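You operate a simulated robot arm through the tools that you are given. There is no shell and no other tool.

You are at the controls of a simulated robot arm. One attempt, no reset.

TASK
Clear the green press, rack its vial and wipe the stain beside the press.
Fine: lever up, then yellow holder out, vial in the free well of the green rack; use the red pad and put it back; leave the other vials alone. Set down upright: clear vial. What is to be rubbed or washed off counts as gone when no trace of it is left.

Only the result counts: the job must be done as asked and must still hold three seconds after the hand-in. Knocking over, shifting, dropping, spilling or breaking anything else fails it.

THE ROBOT
A 7-joint arm with a two-finger parallel gripper, fixed in place. Base frame: the origin is at the foot of the arm, x ahead of it, y to its left, z up; the work surface is at about z = 0.86. Units: m, rad, N and s.
With the tool pointing down near the work surface it reaches from about 0.3 to 0.7 m from the base axis. Its first joint turns from -1.152 to 1.152 rad. Payload 1.57 kg.
The tool frame sits at the grasp point between the pads (the TCP): z along the fingers, y along the line on which they close. The tips reach 0.03 m beyond it. Largest opening 0.11 m; finger width 0.024, thickness 0.012; the body of the gripper, 0.048 by 0.112 m, starts 0.078 m behind the TCP.
Orientation is that of the tool frame in the base frame, as a unit quaternion [x, y, z, w]. With the fingers straight down and closing along the base's y, the tool's x points along the base's -x, its y along +y and its z along -z.

THE INTERFACE
- The arm moves only by the tool servo_tool. Its argument "moves" is a list of rows, each a list of 3 entries, a list of its own where there are three numbers: the shift along the tool's x, y, z in m, then the turn, a rotation vector about the tool's x, y, z in rad, then the closure in counts, from 0 (fully open) to 255 (shut). In form: [[[x, y, z], [wx, wy, wz], claw], ...]. A call has 1 to 20 rows; each row is the pose to reach, as a shift and turn from the pose commanded when the call began, along the tool's axes at that moment. A row lasts 0.2 s, in which the tool goes at most 0.05 m and 0.15 rad; a call with a longer step from one row to the next is refused whole, and so is a gripper value outside its range. A pose out of reach is approached as far as the arm can. The call stops where the force on the tool passes 60 N (or 10 N more than at its start, if that is more) or the arm is blocked; 0.2 s more then pass. The fingers move at their own pace (about 0.108 m/s each) and stop on an object; they squeeze with about 39 N. The grip force told is the motor's: it shows also when the fingers shut on nothing. Time passes only in rows, and 0.2 s behind the last, so rows that repeat a pose let the fingers close. The reply holds the time, the measured pose of the TCP, the force on the tool along the base axes, the opening and the grip force, in the units named above and with some noise, with the torque about the TCP (base axes, N m) and any sound that the robot's microphone picked up, and new pictures: "views" is both (left out), scene, wrist or none.
- Cameras (640 x 400 px; columns grow to the right, rows downward): "scene" is fixed at [0.1521, -0.387, 1.4335]; the picture's right is [0.89, -0.46, 0.00], its down [-0.18, -0.34, -0.92] and it looks along [0.42, 0.82, -0.39] (base axes); focal length 357 px, centre (320, 200). "wrist" rides on the gripper at [0.07, 0.016, -0.141] in the tool frame; the picture's right is [-0.23, 0.97, 0.00], its down [-0.86, -0.20, -0.48] and it looks along [-0.47, -0.11, 0.88] (tool axes); focal length 222 px, centre (320, 200). There is no depth. A picture from a camera that has moved, and an enlarged one, comes with that camera's place and axes in the base frame and with its lens. The place of the scene camera against the robot may be out by one fixed shift of up to 0.018 m in any direction.
- zoom(camera, box): a new picture of the part [left, top, right, bottom] of that camera's present view, enlarged. It takes no simulated time.
- hand_in(): hands the job in; it is judged then, once.

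Places have to be worked out from the pictures, the camera data and where the tool is seen. Open the gripper and draw the arm clear of the work before you hand the job in, unless the task says otherwise.

The tools are called after ">>>" as name(argument=value, ...) on one line, values as JSON. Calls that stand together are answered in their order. servo_tool: Moves the arm, as the interface text tells. Its arguments: {"type":"object","properties":{"moves":{"type":"array","items":{"type":"array"}},"views":{"type":"string","enum":["both","scene","wrist","none"]}},"required":["moves"]} The other tools are called the same way: zoom (camera, box) takes an enlarged picture of a part of a camera's view; hand_in () hands the job in.

At the start:

```text
time_s: 0.0
eef_pos: [0.3178, 0.1275, 1.3257]
tool_rot: [0.0, 1.0, 0.0, 0.0]
wrist_force: [0.9, -0.8, 0.4]
torque: [0.02, -0.02, -0.03]
gripper_width: 0.1101
grip_force: 0.0
```

scene: 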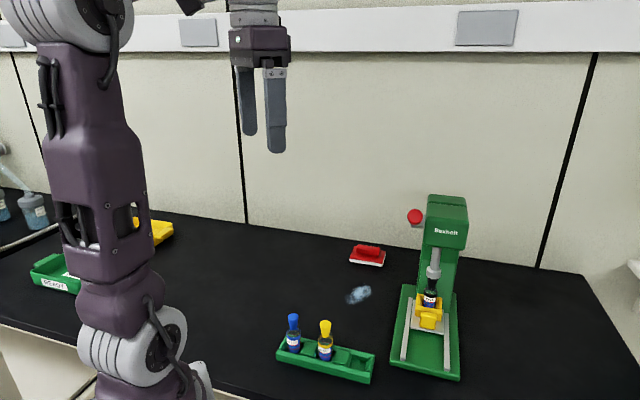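
wrist: 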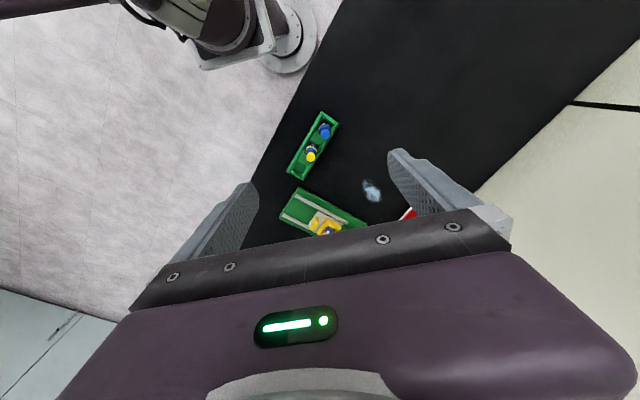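

I start by looking closer at the press, rack, pad and stain before moving anything.

>>> zoom(camera="scene", box=[370, 180, 490, 390])

>>> zoom(camera="scene", box=[260, 230, 400, 390])

>>> zoom(camera="wrist", box=[240, 90, 440, 250])

>>> zoom(camera="scene", box=[0, 130, 240, 330])

```text
1.90 times, centred on (430, 285) of scene
camera zoom: at [0.1521, -0.387, 1.4335], right [0.89, -0.46, 0.0], down [-0.18, -0.34, -0.92], along [0.42, 0.82, -0.39], focal length 680 px, centre (110, 38)
```

zoom: 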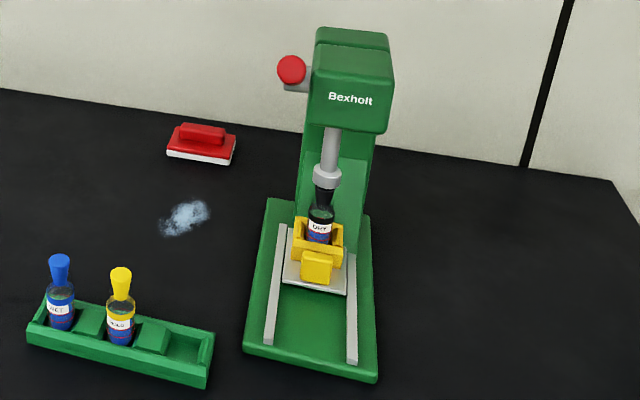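

```text
2.50 times, centred on (330, 310) of scene
camera zoom: at [0.1521, -0.387, 1.4335], right [0.89, -0.46, 0.0], down [-0.18, -0.34, -0.92], along [0.42, 0.82, -0.39], focal length 893 px, centre (295, -75)
```

zoom: 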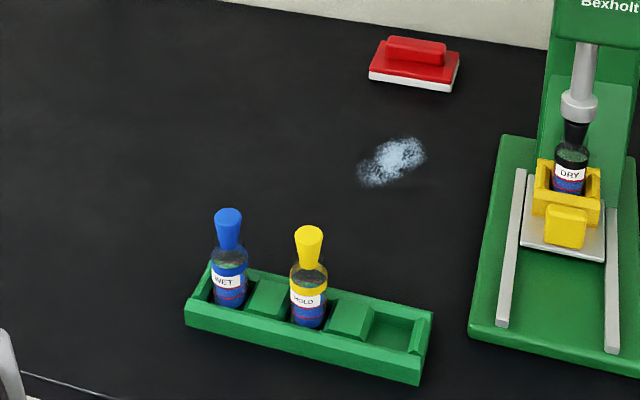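

```text
2.50 times, centred on (340, 170) of wrist
camera zoom: at [0.2475, 0.1429, 1.4674], right [0.23, 0.97, 0.0], down [0.86, -0.2, 0.48], along [0.47, -0.11, -0.88], focal length 555 px, centre (270, 275)
```

zoom: 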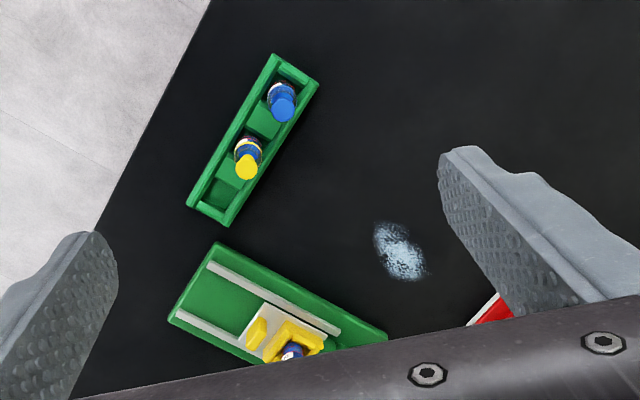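

```text
2.00 times, centred on (120, 230) of scene
camera zoom: at [0.1521, -0.387, 1.4335], right [0.89, -0.46, 0.0], down [-0.18, -0.34, -0.92], along [0.42, 0.82, -0.39], focal length 714 px, centre (720, 140)
```

zoom: 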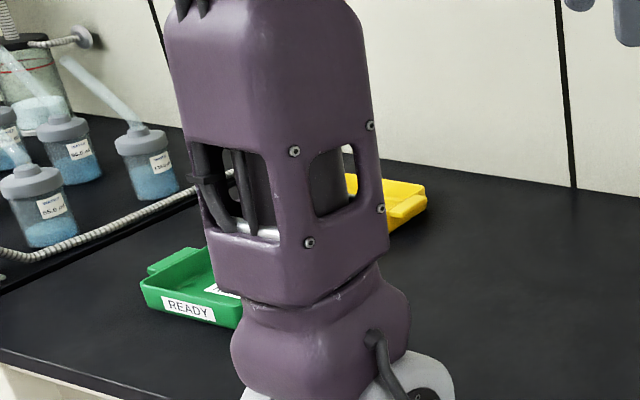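

The wrist view agrees with the scene view: the stain is near (0.576, 0.229), the press faces along about (-1,-1), and the free well is near (0.45, 0.04). I'll move the wrist camera forward at a safe height to see the press and pad better.

>>> servo_tool(moves=[[[-0.04, 0.0, 0.0], [0, 0, 0], 0], [[-0.08, 0.02, 0.0], [0, 0, 0], 0], [[-0.1, 0.04, 0.0], [0, 0, 0], 0], [[-0.1, 0.04, 0.0], [0, 0, 0], 0]], views="both")

```text
time_s: 1.0
eef_pos: [0.4163, 0.1673, 1.3216]
tool_rot: [0.001, 1.0, 0.001, 0.001]
wrist_force: [-0.5, -0.6, 0.2]
torque: [-0.01, 0.0, 0.01]
gripper_width: 0.1102
grip_force: 0.1
camera wrist: at [0.3467, 0.1829, 1.4629], right [0.23, 0.97, 0.0], down [0.85, -0.2, 0.48], along [0.47, -0.11, -0.88], focal length 222 px, centre (320, 200)
```

scene: 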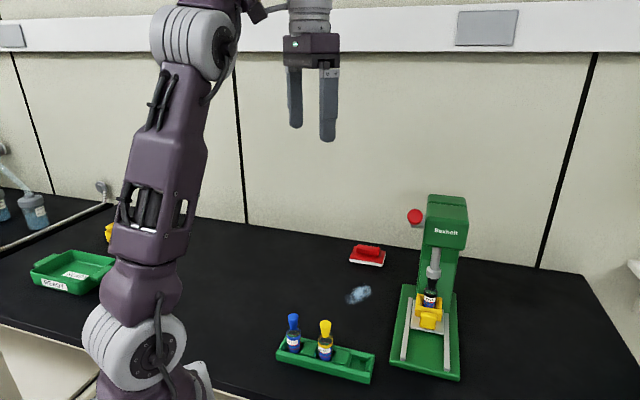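
wrist: 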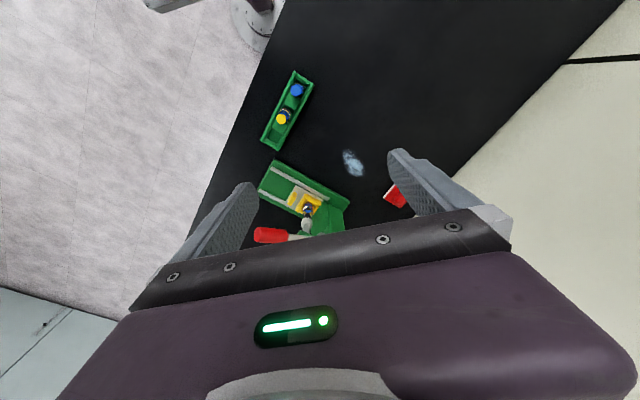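

The lever shows as a red handle reaching forward from the press head. I'll turn and lower the hand on the stain side of the press to see the lever and holder from the side.

>>> servo_tool(moves=[[[0.01, 0.02, 0.02], [0, 0, 0.14], 0], [[0.02, 0.04, 0.04], [0, 0, 0.28], 0], [[0.03, 0.06, 0.06], [0, 0, 0.42], 0], [[0.03, 0.08, 0.08], [0, 0, 0.56], 0], [[0.03, 0.1, 0.1], [0, 0, 0.7], 0], [[0.03, 0.11, 0.12], [0, 0, 0.8], 0], [[0.03, 0.11, 0.12], [0, 0, 0.8], 0]], views="both")

```text
time_s: 2.6
eef_pos: [0.3872, 0.2783, 1.2045]
tool_rot: [0.389, 0.921, 0.0, -0.001]
wrist_force: [0.0, 0.1, 0.3]
torque: [0.0, 0.01, 0.02]
gripper_width: 0.1102
grip_force: 0.0
camera wrist: at [0.3502, 0.3372, 1.3471], right [0.86, 0.51, 0.0], down [0.45, -0.75, 0.48], along [0.25, -0.41, -0.88], focal length 222 px, centre (320, 200)
```

scene: 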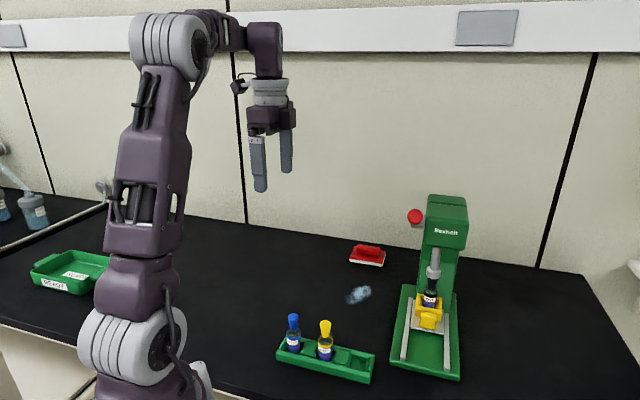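
wrist: 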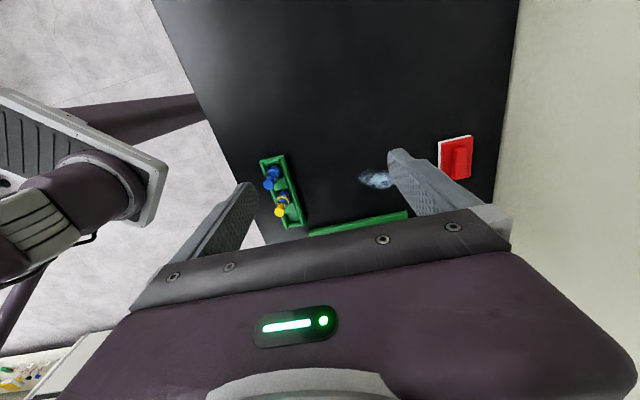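

The pad now shows near (0.685, 0.355). I'll tilt the hand so that the wrist camera looks more level at the press from its left side.

>>> servo_tool(moves=[[[-0.01, 0.015, 0.0], [0, -0.14, 0], 0], [[-0.02, 0.03, 0.0], [0, -0.28, 0], 0], [[-0.03, 0.045, 0.0], [0, -0.42, 0], 0], [[-0.04, 0.06, 0.0], [0, -0.56, 0], 0], [[-0.05, 0.075, 0.0], [0, -0.7, 0], 0], [[-0.06, 0.09, 0.0], [0, -0.84, 0], 0], [[-0.06, 0.09, 0.0], [0, -0.9, 0], 0], [[-0.06, 0.09, 0.0], [0, -0.9, 0], 0]], views="both")

```text
time_s: 4.4
eef_pos: [0.4943, 0.2978, 1.2052]
tool_rot: [0.352, 0.829, -0.17, 0.401]
wrist_force: [-0.1, 0.9, 0.4]
torque: [0.01, 0.01, 0.03]
gripper_width: 0.1098
grip_force: 0.0
camera wrist: at [0.3979, 0.4184, 1.239], right [0.8, 0.58, 0.18], down [-0.03, -0.25, 0.97], along [0.6, -0.78, -0.18], focal length 222 px, centre (320, 200)
```

scene: 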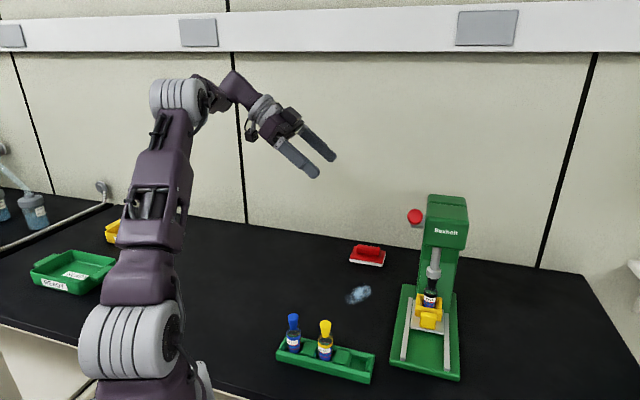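
wrist: 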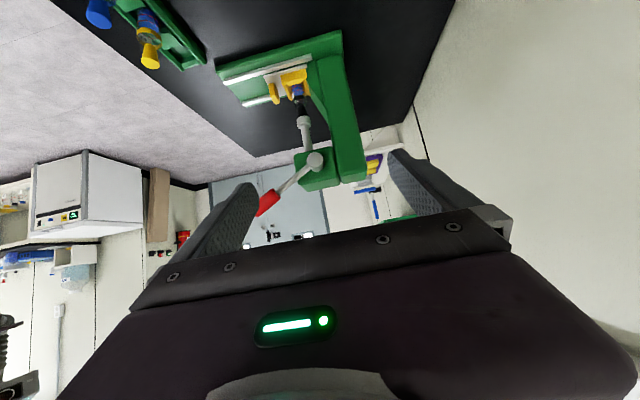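

>>> zoom(camera="wrist", box=[200, 20, 400, 230])

```text
1.90 times, centred on (300, 125) of wrist
camera zoom: at [0.3979, 0.4184, 1.239], right [0.8, 0.58, 0.18], down [-0.03, -0.25, 0.97], along [0.6, -0.78, -0.18], focal length 423 px, centre (358, 343)
```

zoom: 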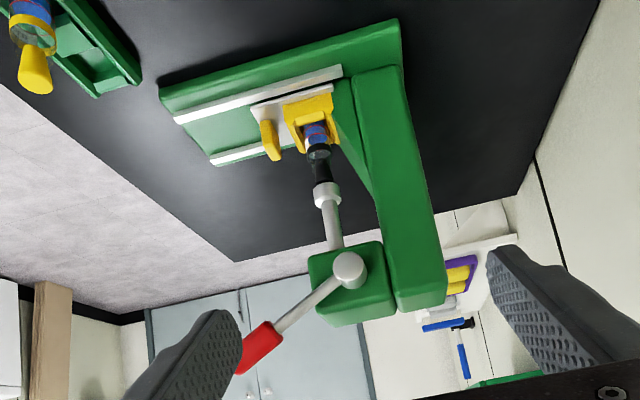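

Triangulating both views puts the lever hub near (0.640, 0.109, 1.094) and the red handle near (0.567, 0.049, 1.153), pointing forward and about 30° up. I'll shut the fingers, bring the tool nearly horizontal and hold it clear of the handle, slightly below it.

>>> servo_tool(moves=[[[-0.003, -0.03, 0.02], [0, -0.1, 0], 255], [[-0.006, -0.06, 0.05], [0, -0.2, 0], 255], [[-0.009, -0.09, 0.08], [0, -0.3, 0], 255], [[-0.012, -0.12, 0.11], [0, -0.4, 0], 255], [[-0.0127, -0.1441, 0.1316], [0, -0.5, 0], 255], [[-0.0127, -0.1441, 0.1316], [0, -0.5, 0], 255]], views="both")

```text
time_s: 5.8
eef_pos: [0.4655, 0.116, 1.1326]
tool_rot: [0.298, 0.704, -0.251, 0.594]
wrist_force: [0.5, -0.9, -0.4]
torque: [-0.01, -0.01, -0.05]
gripper_width: 0.0
grip_force: 21.4
camera wrist: at [0.3724, 0.2343, 1.0881], right [0.73, 0.65, 0.22], down [-0.37, 0.1, 0.92], along [0.58, -0.75, 0.31], focal length 222 px, centre (320, 200)
```

scene: 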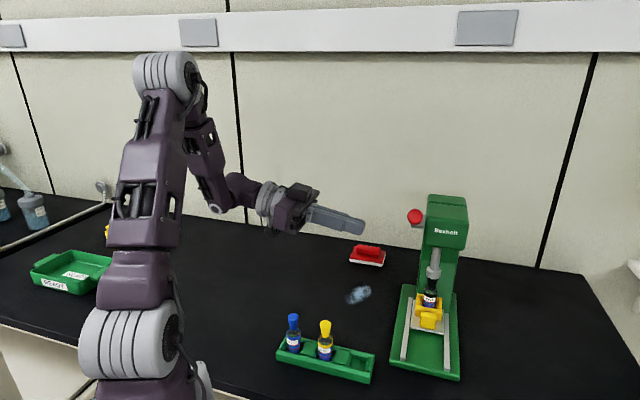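
wrist: 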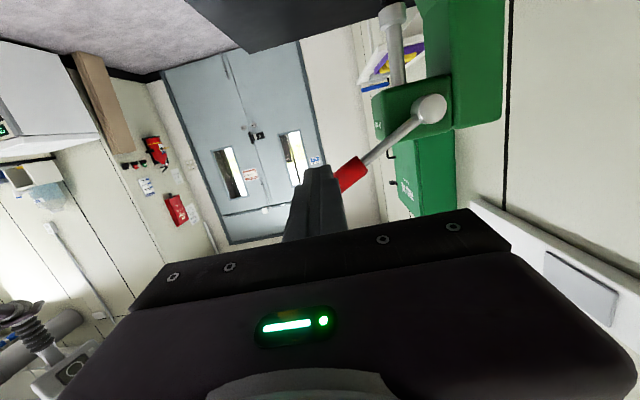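

The hand is level and clear; the lever runs from a hub near (0.643, 0.113, 1.096) at about 30° up. I'll now slide the shut fingers straight in under the handle.

>>> servo_tool(moves=[[[0, 0, 0.04], [0, 0, 0], 255], [[0, 0, 0.08], [0, 0, 0], 255], [[0, 0, 0.12], [0, 0, 0], 255], [[0, 0, 0.12], [0, 0, 0], 255]], views="both")

```text
time_s: 6.8
eef_pos: [0.5479, 0.0307, 1.1142]
tool_rot: [0.298, 0.704, -0.251, 0.594]
wrist_force: [0.7, 0.5, -0.6]
torque: [-0.02, 0.01, 0.0]
gripper_width: 0.0
grip_force: 21.5
camera wrist: at [0.4556, 0.1503, 1.0699], right [0.73, 0.65, 0.22], down [-0.37, 0.1, 0.92], along [0.58, -0.75, 0.31], focal length 222 px, centre (320, 200)
```

scene: 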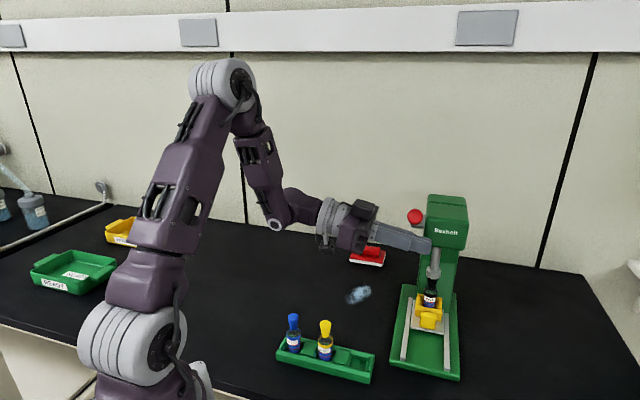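
wrist: 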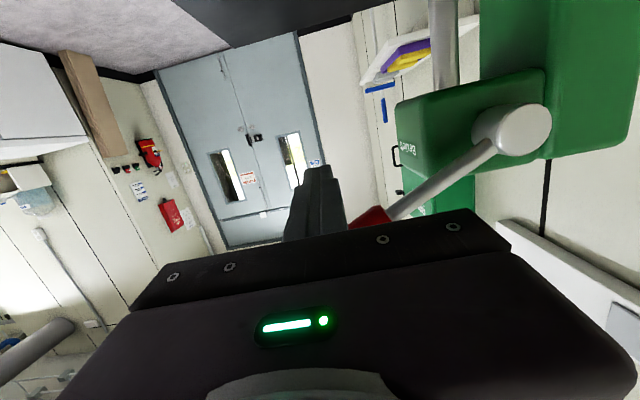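

The fingers sit under the handle with nothing touched. I'll push up and back along the lever's arc in small steps while watching the force.

>>> servo_tool(moves=[[[-0.0092, 0.0058, -0.0016], [0, 0, 0], 255], [[-0.0184, 0.0116, -0.0033], [0, 0, 0], 255], [[-0.028, 0.0157, -0.005], [0, 0, 0], 255], [[-0.0373, 0.0197, -0.0067], [0, 0, 0], 255], [[-0.0373, 0.0197, -0.0067], [0, 0, 0], 255]], views="both")

```text
time_s: 8.0
eef_pos: [0.5648, 0.0462, 1.1524]
tool_rot: [0.298, 0.704, -0.252, 0.593]
wrist_force: [-1.2, -0.3, -1.4]
torque: [-0.03, 0.03, 0.01]
gripper_width: 0.0
grip_force: 21.1
camera wrist: at [0.4709, 0.1649, 1.1076], right [0.73, 0.65, 0.22], down [-0.37, 0.1, 0.92], along [0.58, -0.75, 0.31], focal length 222 px, centre (320, 200)
```

scene: 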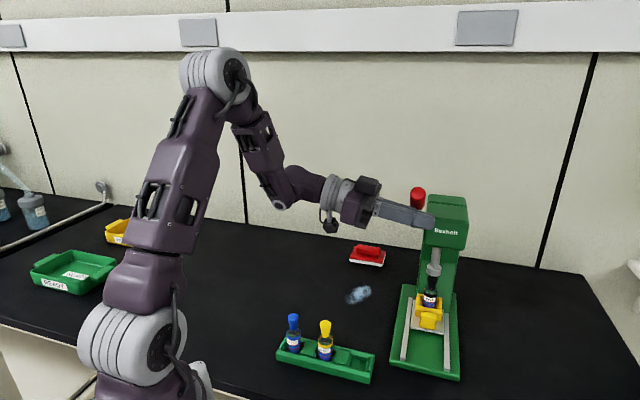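
wrist: 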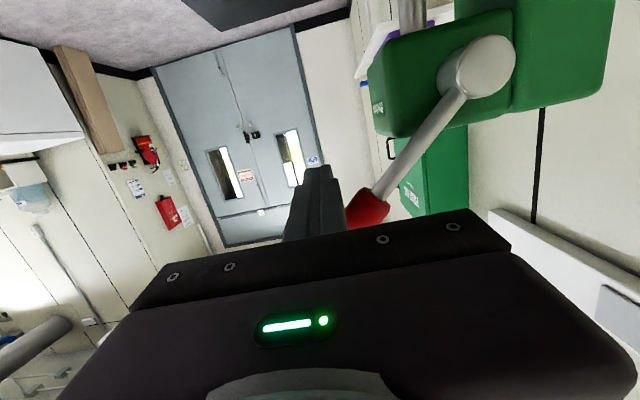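

The lever follows with only about 2 N. I'll carry on along the arc.

>>> servo_tool(moves=[[[-0.0171, 0.0113, -0.0031], [0, 0, 0], 255], [[-0.0322, 0.0255, -0.0059], [0, 0, 0], 255], [[-0.0446, 0.0422, -0.0083], [0, 0, 0], 255], [[-0.0446, 0.0422, -0.0083], [0, 0, 0], 255]], views="both")

```text
time_s: 9.0
eef_pos: [0.5924, 0.077, 1.1959]
tool_rot: [0.298, 0.704, -0.251, 0.594]
wrist_force: [0.0, -1.2, -0.3]
torque: [0.01, 0.01, 0.02]
gripper_width: 0.0001
grip_force: 21.4
camera wrist: at [0.4997, 0.1947, 1.1526], right [0.73, 0.65, 0.22], down [-0.37, 0.1, 0.92], along [0.58, -0.75, 0.31], focal length 222 px, centre (320, 200)
```

scene: 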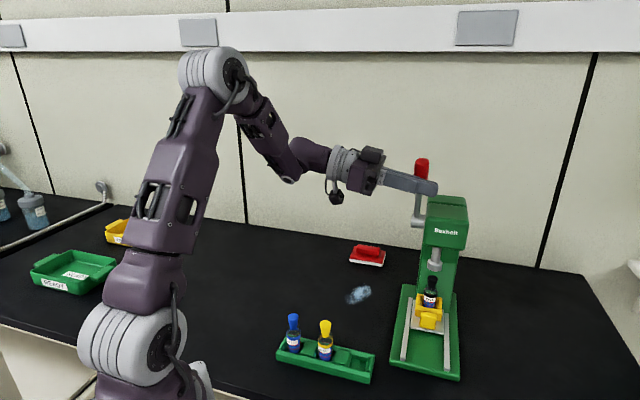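
wrist: 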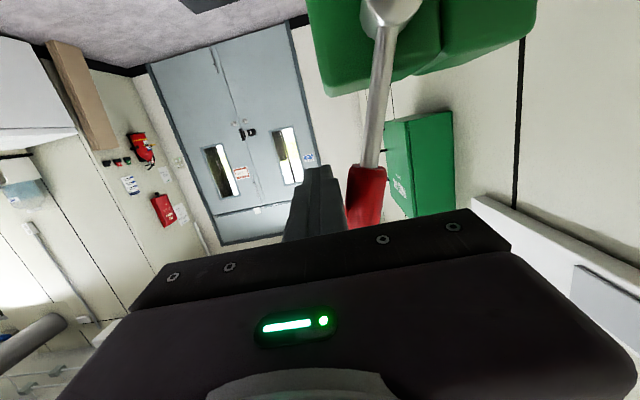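

The plunger has risen off the vial. I'll keep pushing gently to find the lever's upper stop.

>>> servo_tool(moves=[[[-0.005, 0.0095, -0.001], [0, 0, 0], 255], [[-0.0094, 0.0186, -0.0019], [0, 0, 0], 255], [[-0.0128, 0.0286, -0.0026], [0, 0, 0], 255], [[-0.0154, 0.0385, -0.0032], [0, 0, 0], 255], [[-0.0154, 0.0385, -0.0032], [0, 0, 0], 255]], views="both")

```text
time_s: 9.6
eef_pos: [0.6001, 0.0831, 1.2025]
tool_rot: [0.305, 0.704, -0.26, 0.586]
wrist_force: [-37.1, -3.6, -0.2]
torque: [0.05, -0.49, 0.47]
gripper_width: 0.0
grip_force: 21.1
stopped in row 3: the force on the tool passed its limit at 74 N (the readings are from after the stop); the commanded pose is now the measured one
camera wrist: at [0.509, 0.2036, 1.1589], right [0.74, 0.63, 0.22], down [-0.36, 0.1, 0.93], along [0.57, -0.77, 0.3], focal length 222 px, centre (320, 200)
```

scene: 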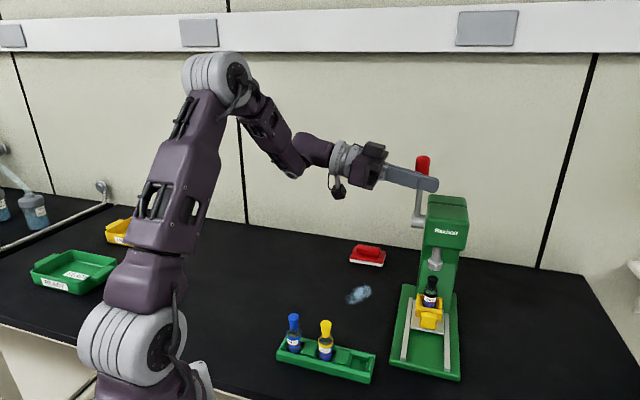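
wrist: 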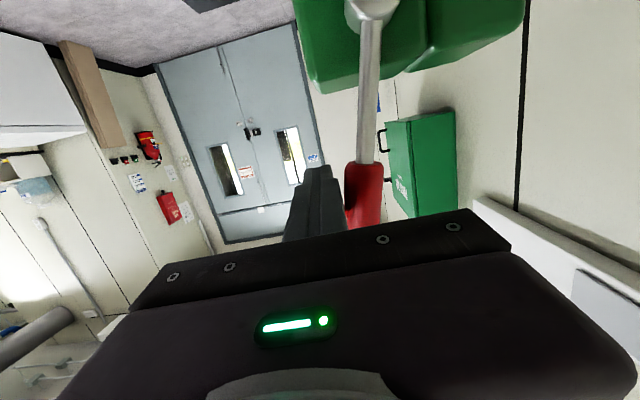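

The lever is at its upper stop and the press has not moved. I'll back off from the handle along its normal, then draw straight out.

>>> servo_tool(moves=[[[0.0, -0.01, 0.0], [0, 0, 0], 255], [[0.003, -0.025, 0.0], [0, 0, 0], 255], [[0.003, -0.03, -0.03], [0, 0, 0], 255], [[0.003, -0.03, -0.07], [0, 0, 0], 255], [[0.003, -0.03, -0.11], [0, 0, 0], 255], [[0.003, -0.03, -0.15], [0, 0, 0], 255], [[0.003, -0.03, -0.15], [0, 0, 0], 255]], views="both")

```text
time_s: 11.2
eef_pos: [0.4789, 0.1727, 1.2234]
tool_rot: [0.303, 0.704, -0.258, 0.588]
wrist_force: [1.0, -0.3, 0.1]
torque: [-0.02, 0.01, -0.01]
gripper_width: 0.0002
grip_force: 21.3
camera wrist: at [0.3872, 0.293, 1.1808], right [0.74, 0.64, 0.22], down [-0.36, 0.1, 0.93], along [0.57, -0.76, 0.3], focal length 222 px, centre (320, 200)
```

scene: 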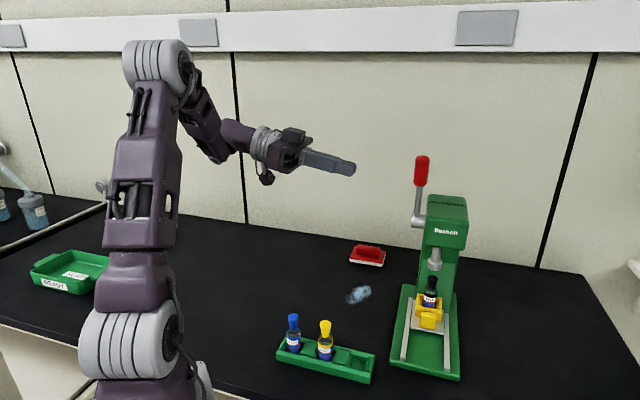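
wrist: 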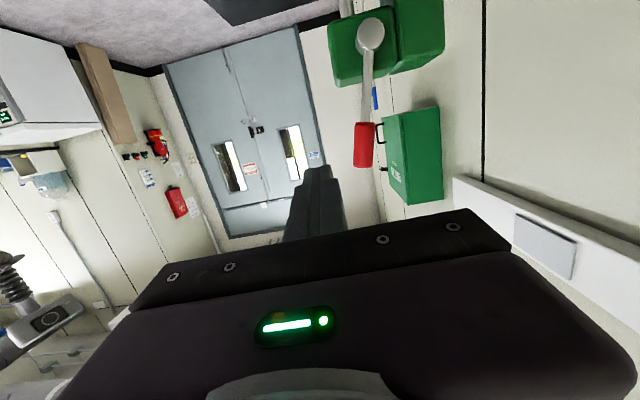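

The lever stays up by itself. Now I look closely at the holder and vial.

>>> zoom(camera="scene", box=[385, 230, 475, 390])

>>> zoom(camera="scene", box=[405, 265, 455, 345])

>>> zoom(camera="scene", box=[270, 305, 385, 390])

```text
2.50 times, centred on (430, 310) of scene
camera zoom: at [0.1521, -0.3869, 1.4335], right [0.89, -0.46, 0.0], down [-0.18, -0.34, -0.92], along [0.42, 0.82, -0.39], focal length 893 px, centre (45, -75)
```

zoom: 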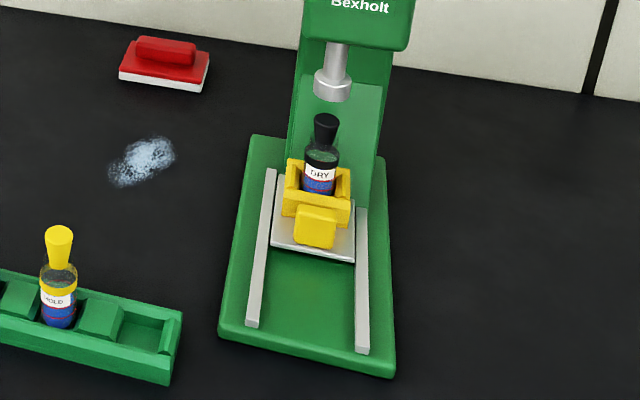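

```text
5.00 times, centred on (430, 305) of scene
camera zoom: at [0.1521, -0.3869, 1.4335], right [0.89, -0.46, 0.0], down [-0.18, -0.34, -0.92], along [0.42, 0.82, -0.39], focal length 1785 px, centre (-230, -325)
```

zoom: 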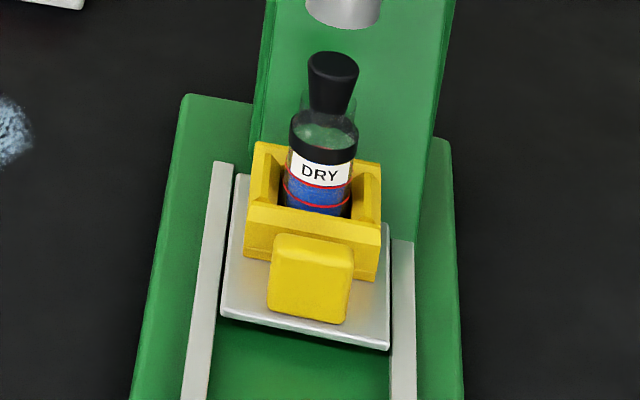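

```text
4.71 times, centred on (328, 348) of scene
camera zoom: at [0.1521, -0.3869, 1.4335], right [0.89, -0.46, 0.0], down [-0.18, -0.34, -0.92], along [0.42, 0.82, -0.39], focal length 1680 px, centre (285, -494)
```

zoom: 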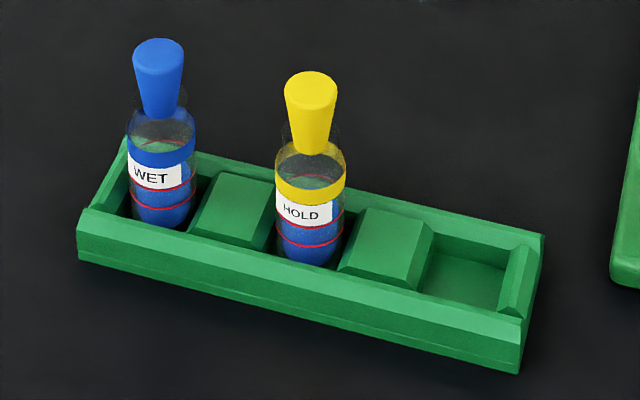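

The holder is a yellow cup on a grey slide, with a tab at its front near (0.63, 0.043); the press head overhangs it, so I'll have to grip the tab with the tool leaned forward. First I straighten the hand and swing it clear above the front of the press.

>>> servo_tool(moves=[[[-0.004, -0.012, 0.0036], [0, 0.14, 0], 200], [[-0.008, -0.024, 0.0072], [0, 0.28, 0], 150], [[-0.012, -0.036, 0.0108], [0, 0.42, 0], 130], [[-0.016, -0.048, 0.0144], [0, 0.56, 0], 130], [[-0.02, -0.06, 0.018], [0, 0.7, 0], 130], [[-0.024, -0.072, 0.022], [0, 0.84, 0], 130], [[-0.028, -0.084, 0.026], [0, 0.98, 0], 130], [[-0.032, -0.096, 0.03], [0, 1.12, 0], 130], [[-0.036, -0.108, 0.034], [0, 1.26, 0], 130], [[-0.0396, -0.1185, 0.0363], [0, 1.39, 0], 130], [[-0.0396, -0.1185, 0.0363], [0, 1.39, 0], 130]], views="both")

```text
time_s: 13.6
eef_pos: [0.4233, 0.0611, 1.2585]
tool_rot: [0.396, 0.918, -0.004, -0.001]
wrist_force: [0.2, -0.1, 0.1]
torque: [0.01, 0.01, 0.03]
gripper_width: 0.0538
grip_force: 0.0
camera wrist: at [0.3883, 0.1221, 1.4012], right [0.87, 0.5, -0.01], down [0.44, -0.76, 0.48], along [0.24, -0.42, -0.88], focal length 222 px, centre (320, 200)
```

scene: 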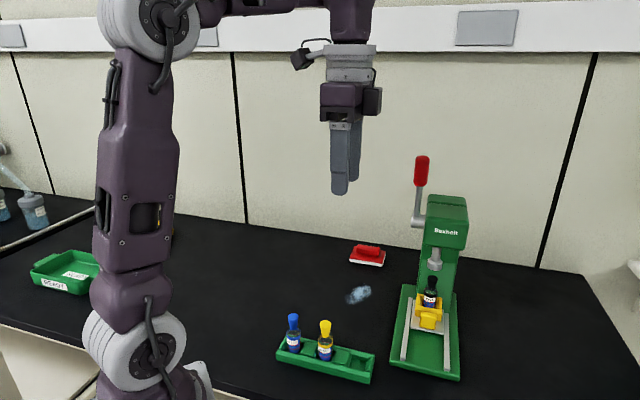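
wrist: 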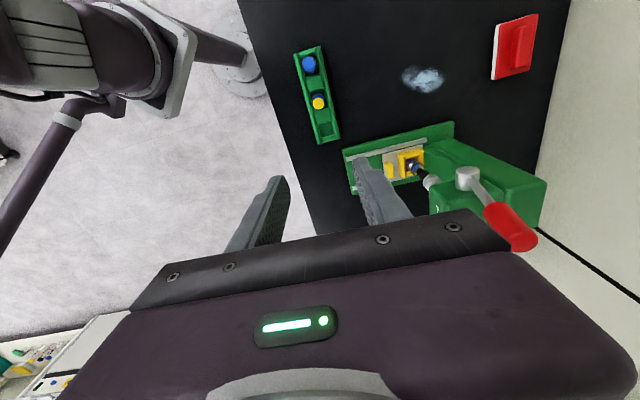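

This view confirms the pad near (0.687, 0.357) and the stain near (0.579, 0.229). I zoom on the rack and the holder for more exact positions.

>>> zoom(camera="wrist", box=[340, 110, 460, 200])

>>> zoom(camera="wrist", box=[270, 30, 370, 160])

>>> zoom(camera="wrist", box=[390, 0, 560, 110])

```text
4.44 times, centred on (400, 155) of wrist
camera zoom: at [0.3883, 0.1221, 1.4012], right [0.87, 0.5, -0.01], down [0.44, -0.76, 0.48], along [0.24, -0.42, -0.88], focal length 987 px, centre (-36, 400)
```

zoom: 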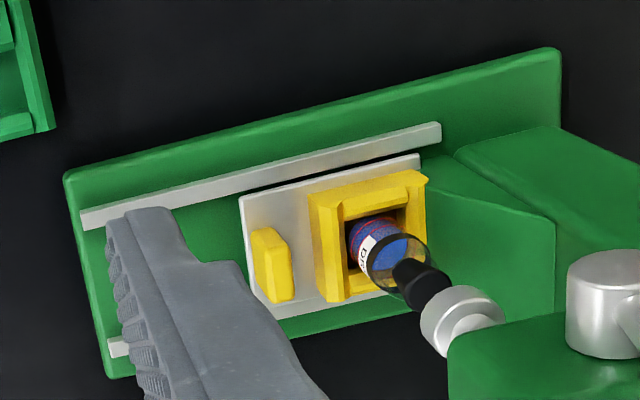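

```text
3.08 times, centred on (320, 95) of wrist
camera zoom: at [0.3883, 0.1221, 1.4012], right [0.87, 0.5, -0.01], down [0.44, -0.76, 0.48], along [0.24, -0.42, -0.88], focal length 684 px, centre (320, 523)
```

zoom: 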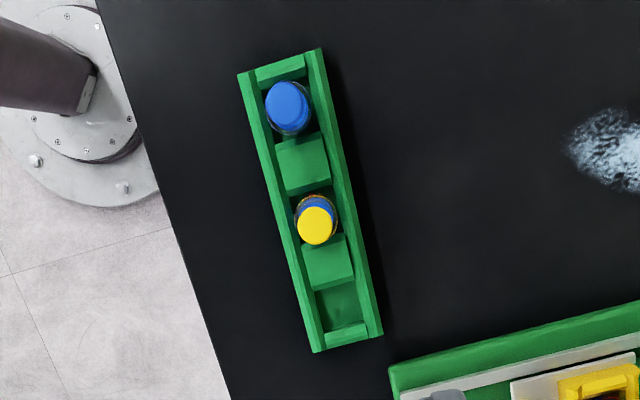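

```text
3.64 times, centred on (475, 55) of wrist
camera zoom: at [0.3883, 0.1221, 1.4012], right [0.87, 0.5, -0.01], down [0.44, -0.76, 0.48], along [0.24, -0.42, -0.88], focal length 808 px, centre (-244, 727)
```

zoom: 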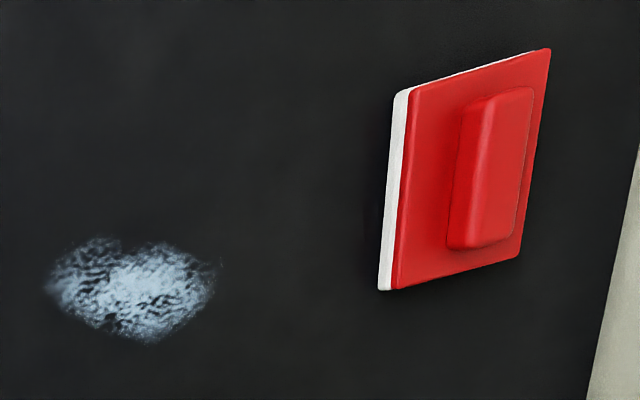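

The tab is a separate block with about 16 mm of gap to the cup, centred near (0.622, 0.038). I'll turn the hand so the fingers will close across the tab, staying high and in front of the press.

>>> servo_tool(moves=[[[-0.0103, -0.0051, 0.0053], [0, 0, -0.145], 130], [[-0.0206, -0.0102, 0.0106], [0, 0, -0.29], 130], [[-0.0309, -0.0153, 0.0159], [0, 0, -0.435], 130], [[-0.0412, -0.0204, 0.0212], [0, 0, -0.58], 130], [[-0.0515, -0.0255, 0.0265], [0, 0, -0.725], 130], [[-0.0618, -0.0306, 0.0318], [0, 0, -0.87], 130], [[-0.0721, -0.0357, 0.0371], [0, 0, -1.015], 130], [[-0.0824, -0.0408, 0.0424], [0, 0, -1.16], 130], [[-0.0927, -0.0459, 0.0477], [0, 0, -1.305], 130], [[-0.103, -0.051, 0.053], [0, 0, -1.45], 130], [[-0.1133, -0.0561, 0.0585], [0, 0, -1.6], 130], [[-0.1133, -0.0561, 0.0585], [0, 0, -1.6], 130]], views="both")

```text
time_s: 16.2
eef_pos: [0.4587, -0.0618, 1.2008]
tool_rot: [-0.383, 0.924, -0.002, -0.004]
wrist_force: [-0.4, -0.3, 0.0]
torque: [0.02, -0.01, -0.01]
gripper_width: 0.0537
grip_force: 0.0
camera wrist: at [0.3984, -0.0996, 1.3439], right [-0.53, 0.85, 0.0], down [0.75, 0.47, 0.47], along [0.4, 0.25, -0.88], focal length 222 px, centre (320, 200)
```

scene: 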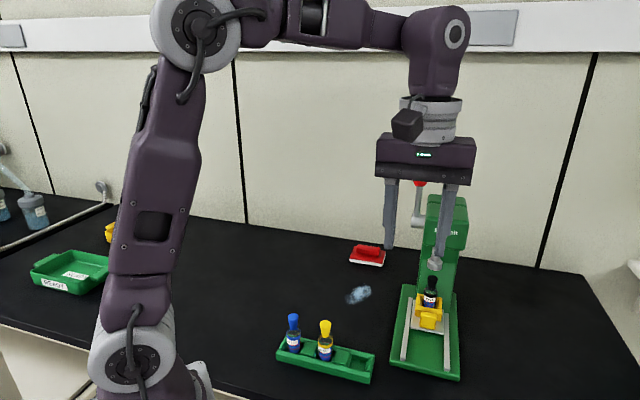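
wrist: 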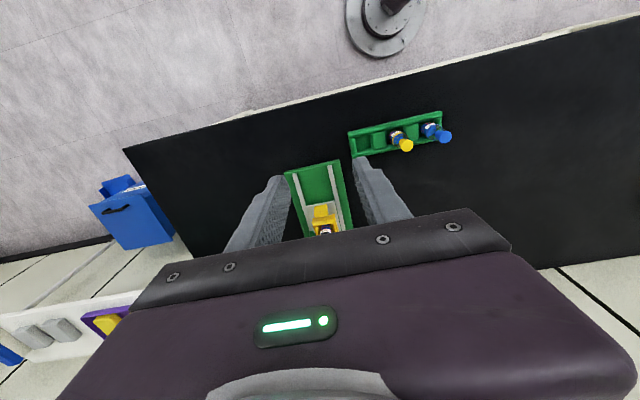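

The hand now faces the press squarely. I'll lean it and come down to a point 0.15 m short of the tab along the approach line.

>>> servo_tool(moves=[[[-0.0218, -0.0091, 0.0294], [0, -0.1, 0], 130], [[-0.0436, -0.0182, 0.0588], [0, -0.2, 0], 130], [[-0.0653, -0.0272, 0.0882], [0, -0.3, 0], 130], [[-0.0871, -0.0363, 0.1176], [0, -0.4, 0], 130], [[-0.1089, -0.0454, 0.147], [0, -0.49, 0], 130], [[-0.1089, -0.0454, 0.147], [0, -0.49, 0], 130]], views="both")

```text
time_s: 17.6
eef_pos: [0.5669, -0.0145, 1.0533]
tool_rot: [-0.371, 0.897, 0.091, 0.221]
wrist_force: [-0.2, 0.0, 0.7]
torque: [-0.02, 0.01, 0.02]
gripper_width: 0.0537
grip_force: 0.1
camera wrist: at [0.4658, -0.095, 1.1467], right [-0.54, 0.83, 0.1], down [0.52, 0.24, 0.82], along [0.66, 0.5, -0.56], focal length 222 px, centre (320, 200)
```

scene: 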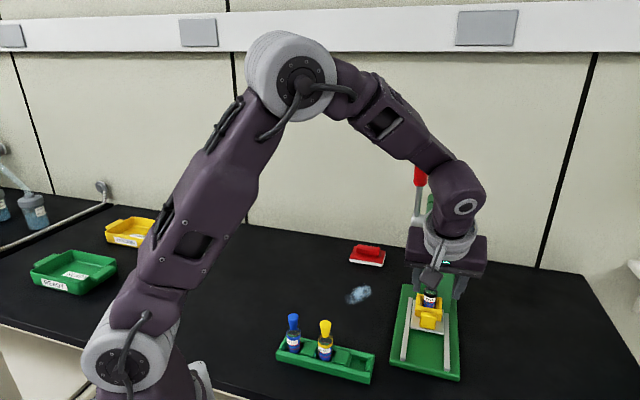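
wrist: 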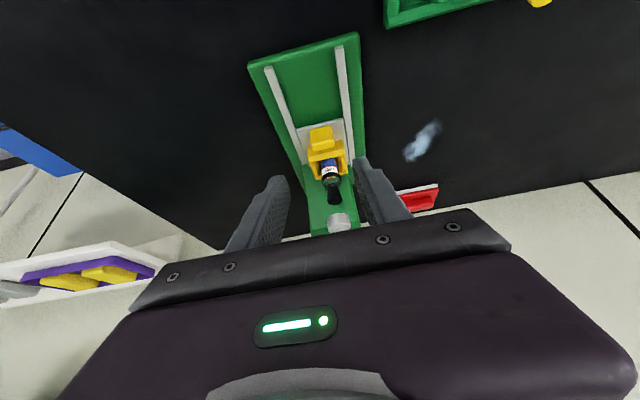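

>>> zoom(camera="wrist", box=[240, 30, 400, 240])

>>> zoom(camera="wrist", box=[290, 110, 370, 210])

```text
1.90 times, centred on (320, 135) of wrist
camera zoom: at [0.4658, -0.095, 1.1467], right [-0.54, 0.83, 0.1], down [0.52, 0.24, 0.82], along [0.66, 0.5, -0.56], focal length 423 px, centre (320, 324)
```

zoom: 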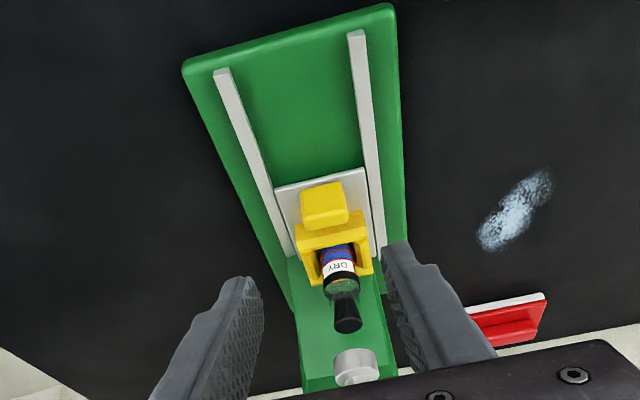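

```text
4.00 times, centred on (330, 160) of wrist
camera zoom: at [0.4658, -0.095, 1.1467], right [-0.54, 0.83, 0.1], down [0.52, 0.24, 0.82], along [0.66, 0.5, -0.56], focal length 888 px, centre (280, 360)
```

zoom: 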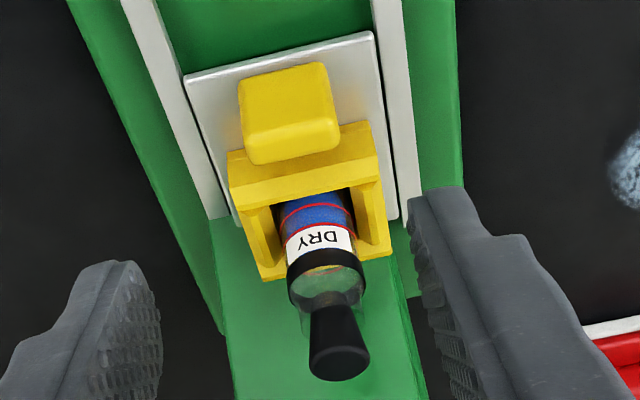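

The tab stands about 0.039 m tall (z 0.887 to 0.926) and the fingers are lined up with it. I'll advance most of the way along the approach line and check.

>>> servo_tool(moves=[[[-0.0005, 0, 0.035], [0, 0, 0], 130], [[-0.001, 0, 0.07], [0, 0, 0], 130], [[-0.0013, 0, 0.105], [0, 0, 0], 130], [[-0.0013, 0, 0.105], [0, 0, 0], 130]], views="both")

>>> zoom(camera="scene", box=[385, 230, 475, 390])

>>> zoom(camera="wrist", box=[240, 90, 400, 240])

```text
time_s: 18.6
eef_pos: [0.6051, 0.0196, 0.9617]
tool_rot: [-0.37, 0.898, 0.091, 0.221]
wrist_force: [0.9, 0.4, -0.7]
torque: [-0.03, -0.01, -0.04]
gripper_width: 0.0538
grip_force: 0.1
camera wrist: at [0.5029, -0.0607, 1.0545], right [-0.54, 0.83, 0.1], down [0.52, 0.24, 0.82], along [0.66, 0.5, -0.56], focal length 222 px, centre (320, 200)
```

scene: 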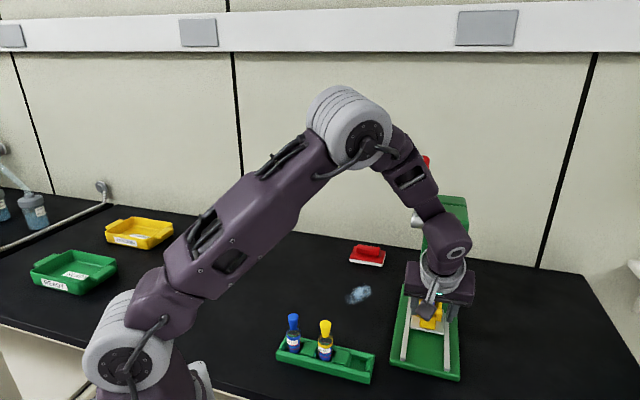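
wrist: 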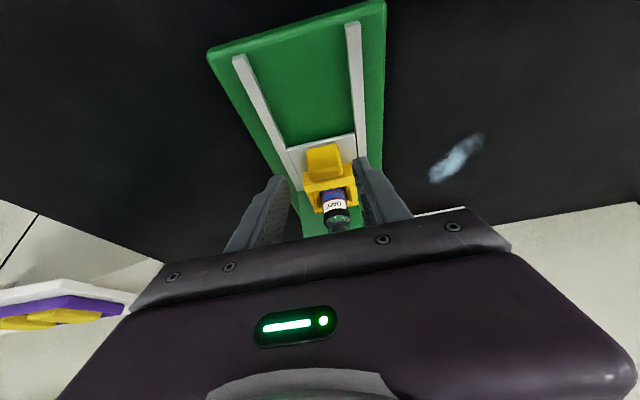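

```text
2.50 times, centred on (430, 310) of scene
camera zoom: at [0.1521, -0.387, 1.4335], right [0.89, -0.46, 0.0], down [-0.18, -0.34, -0.92], along [0.42, 0.82, -0.39], focal length 893 px, centre (45, -75)
```

zoom: 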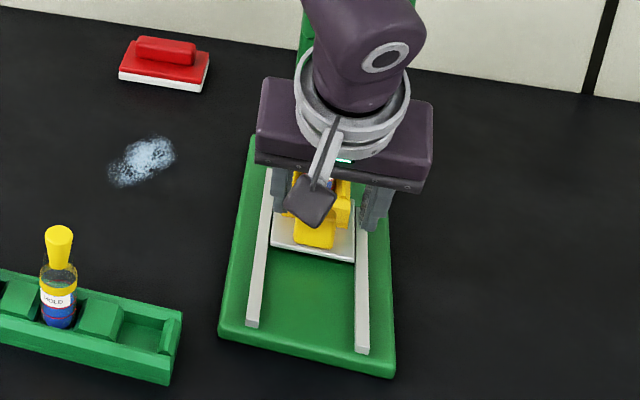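

```text
2.67 times, centred on (320, 165) of wrist
camera zoom: at [0.5029, -0.0607, 1.0545], right [-0.54, 0.83, 0.1], down [0.52, 0.24, 0.82], along [0.66, 0.5, -0.56], focal length 592 px, centre (320, 293)
```

zoom: 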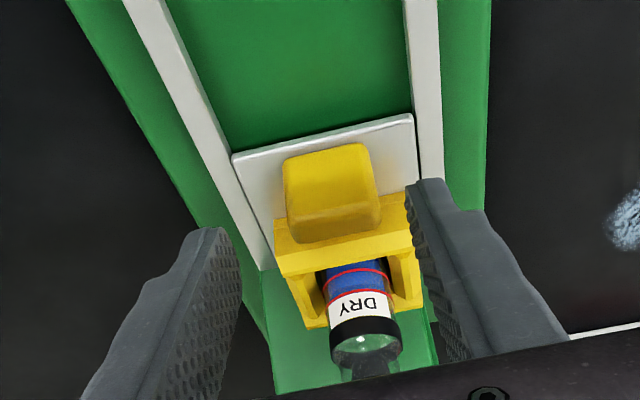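

The tab's centre appears about 4–5 mm to the tool's +y side, so I correct for that while going the last 43 mm in small steps.

>>> servo_tool(moves=[[[0, 0.0045, 0.012], [0, 0, 0], 130], [[0, 0.0045, 0.024], [0, 0, 0], 130], [[0, 0.0045, 0.034], [0, 0, 0], 130], [[0, 0.0045, 0.042], [0, 0, 0], 130], [[0, 0.0045, 0.042], [0, 0, 0], 130]], views="both")

>>> zoom(camera="wrist", box=[240, 110, 400, 240])

>>> zoom(camera="scene", box=[385, 230, 475, 390])

```text
time_s: 19.8
eef_pos: [0.6133, 0.0357, 0.9238]
tool_rot: [-0.37, 0.898, 0.091, 0.221]
wrist_force: [0.6, 0.1, 0.1]
torque: [0.01, 0.01, -0.02]
gripper_width: 0.0538
grip_force: 0.0
camera wrist: at [0.512, -0.0443, 1.0168], right [-0.54, 0.83, 0.1], down [0.52, 0.24, 0.82], along [0.66, 0.5, -0.56], focal length 222 px, centre (320, 200)
```

scene: 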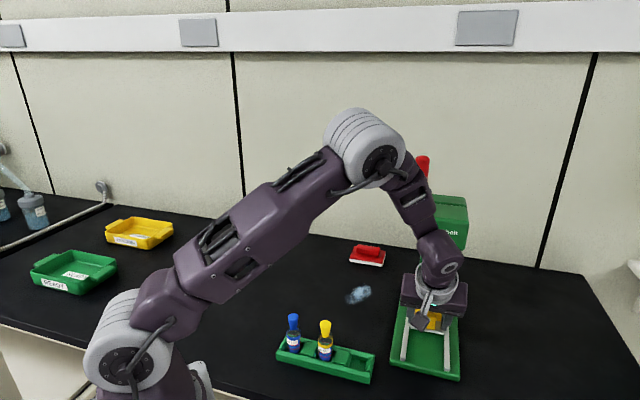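
wrist: 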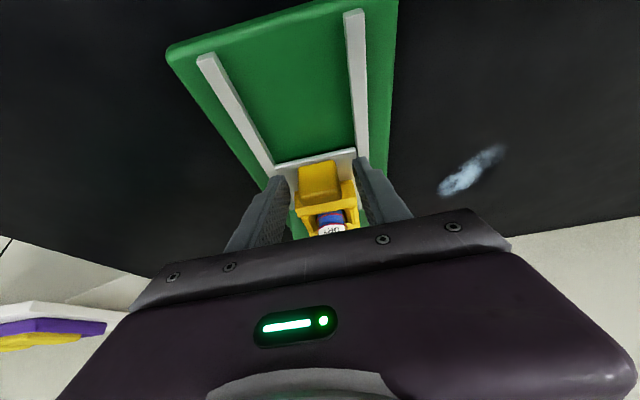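

```text
3.08 times, centred on (320, 175) of wrist
camera zoom: at [0.512, -0.0443, 1.0168], right [-0.54, 0.83, 0.1], down [0.52, 0.24, 0.82], along [0.66, 0.5, -0.56], focal length 684 px, centre (320, 277)
```

zoom: 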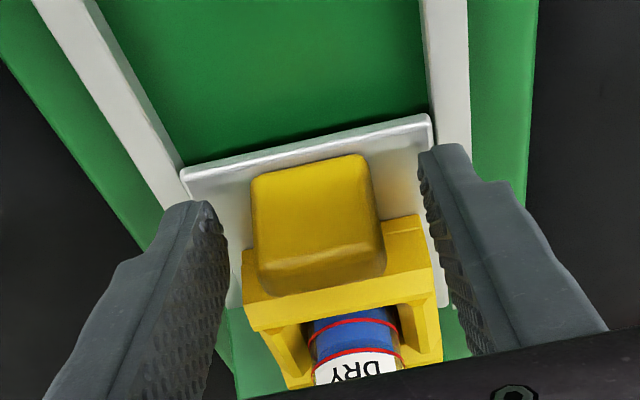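

```text
2.50 times, centred on (430, 310) of scene
camera zoom: at [0.1521, -0.387, 1.4335], right [0.89, -0.46, 0.0], down [-0.18, -0.34, -0.92], along [0.42, 0.82, -0.39], focal length 893 px, centre (45, -75)
```

zoom: 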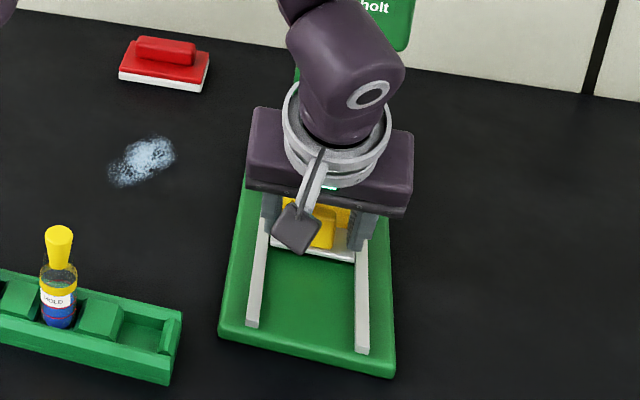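

The fingers straddle the tab and stay in front of the cup. I'll close on the tab.

>>> servo_tool(moves=[[[0, 0, 0], [0, 0, 0], 170], [[0, 0, 0], [0, 0, 0], 255], [[0, 0, 0], [0, 0, 0], 255]], views="both")

>>> zoom(camera="wrist", box=[240, 110, 400, 240])

```text
time_s: 20.6
eef_pos: [0.6137, 0.0337, 0.9243]
tool_rot: [-0.371, 0.898, 0.089, 0.221]
wrist_force: [7.0, -7.1, -2.9]
torque: [0.62, 0.05, 0.19]
gripper_width: 0.0314
grip_force: 40.0
camera wrist: at [0.5123, -0.0451, 1.0169], right [-0.54, 0.83, 0.1], down [0.52, 0.24, 0.82], along [0.66, 0.5, -0.56], focal length 222 px, centre (320, 200)
```

scene: 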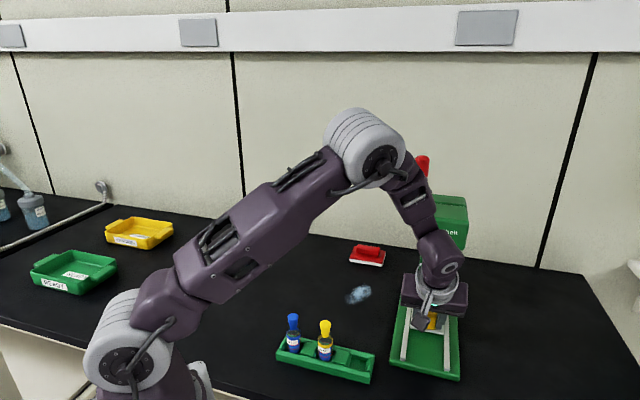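
wrist: 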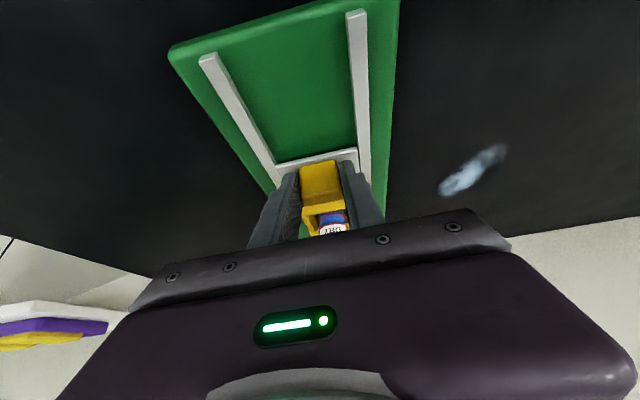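

```text
3.08 times, centred on (320, 175) of wrist
camera zoom: at [0.5123, -0.0451, 1.0169], right [-0.54, 0.83, 0.1], down [0.52, 0.24, 0.82], along [0.66, 0.5, -0.56], focal length 684 px, centre (320, 277)
```

zoom: 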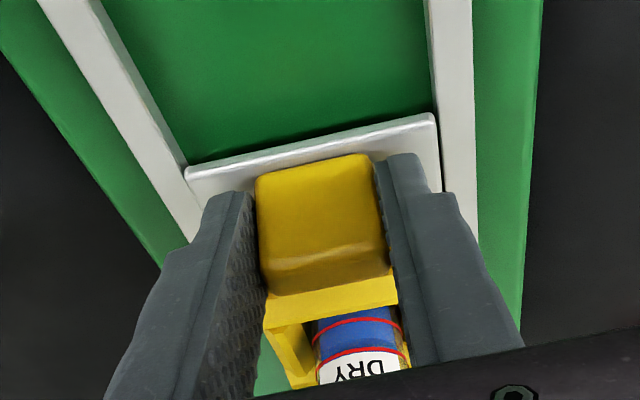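

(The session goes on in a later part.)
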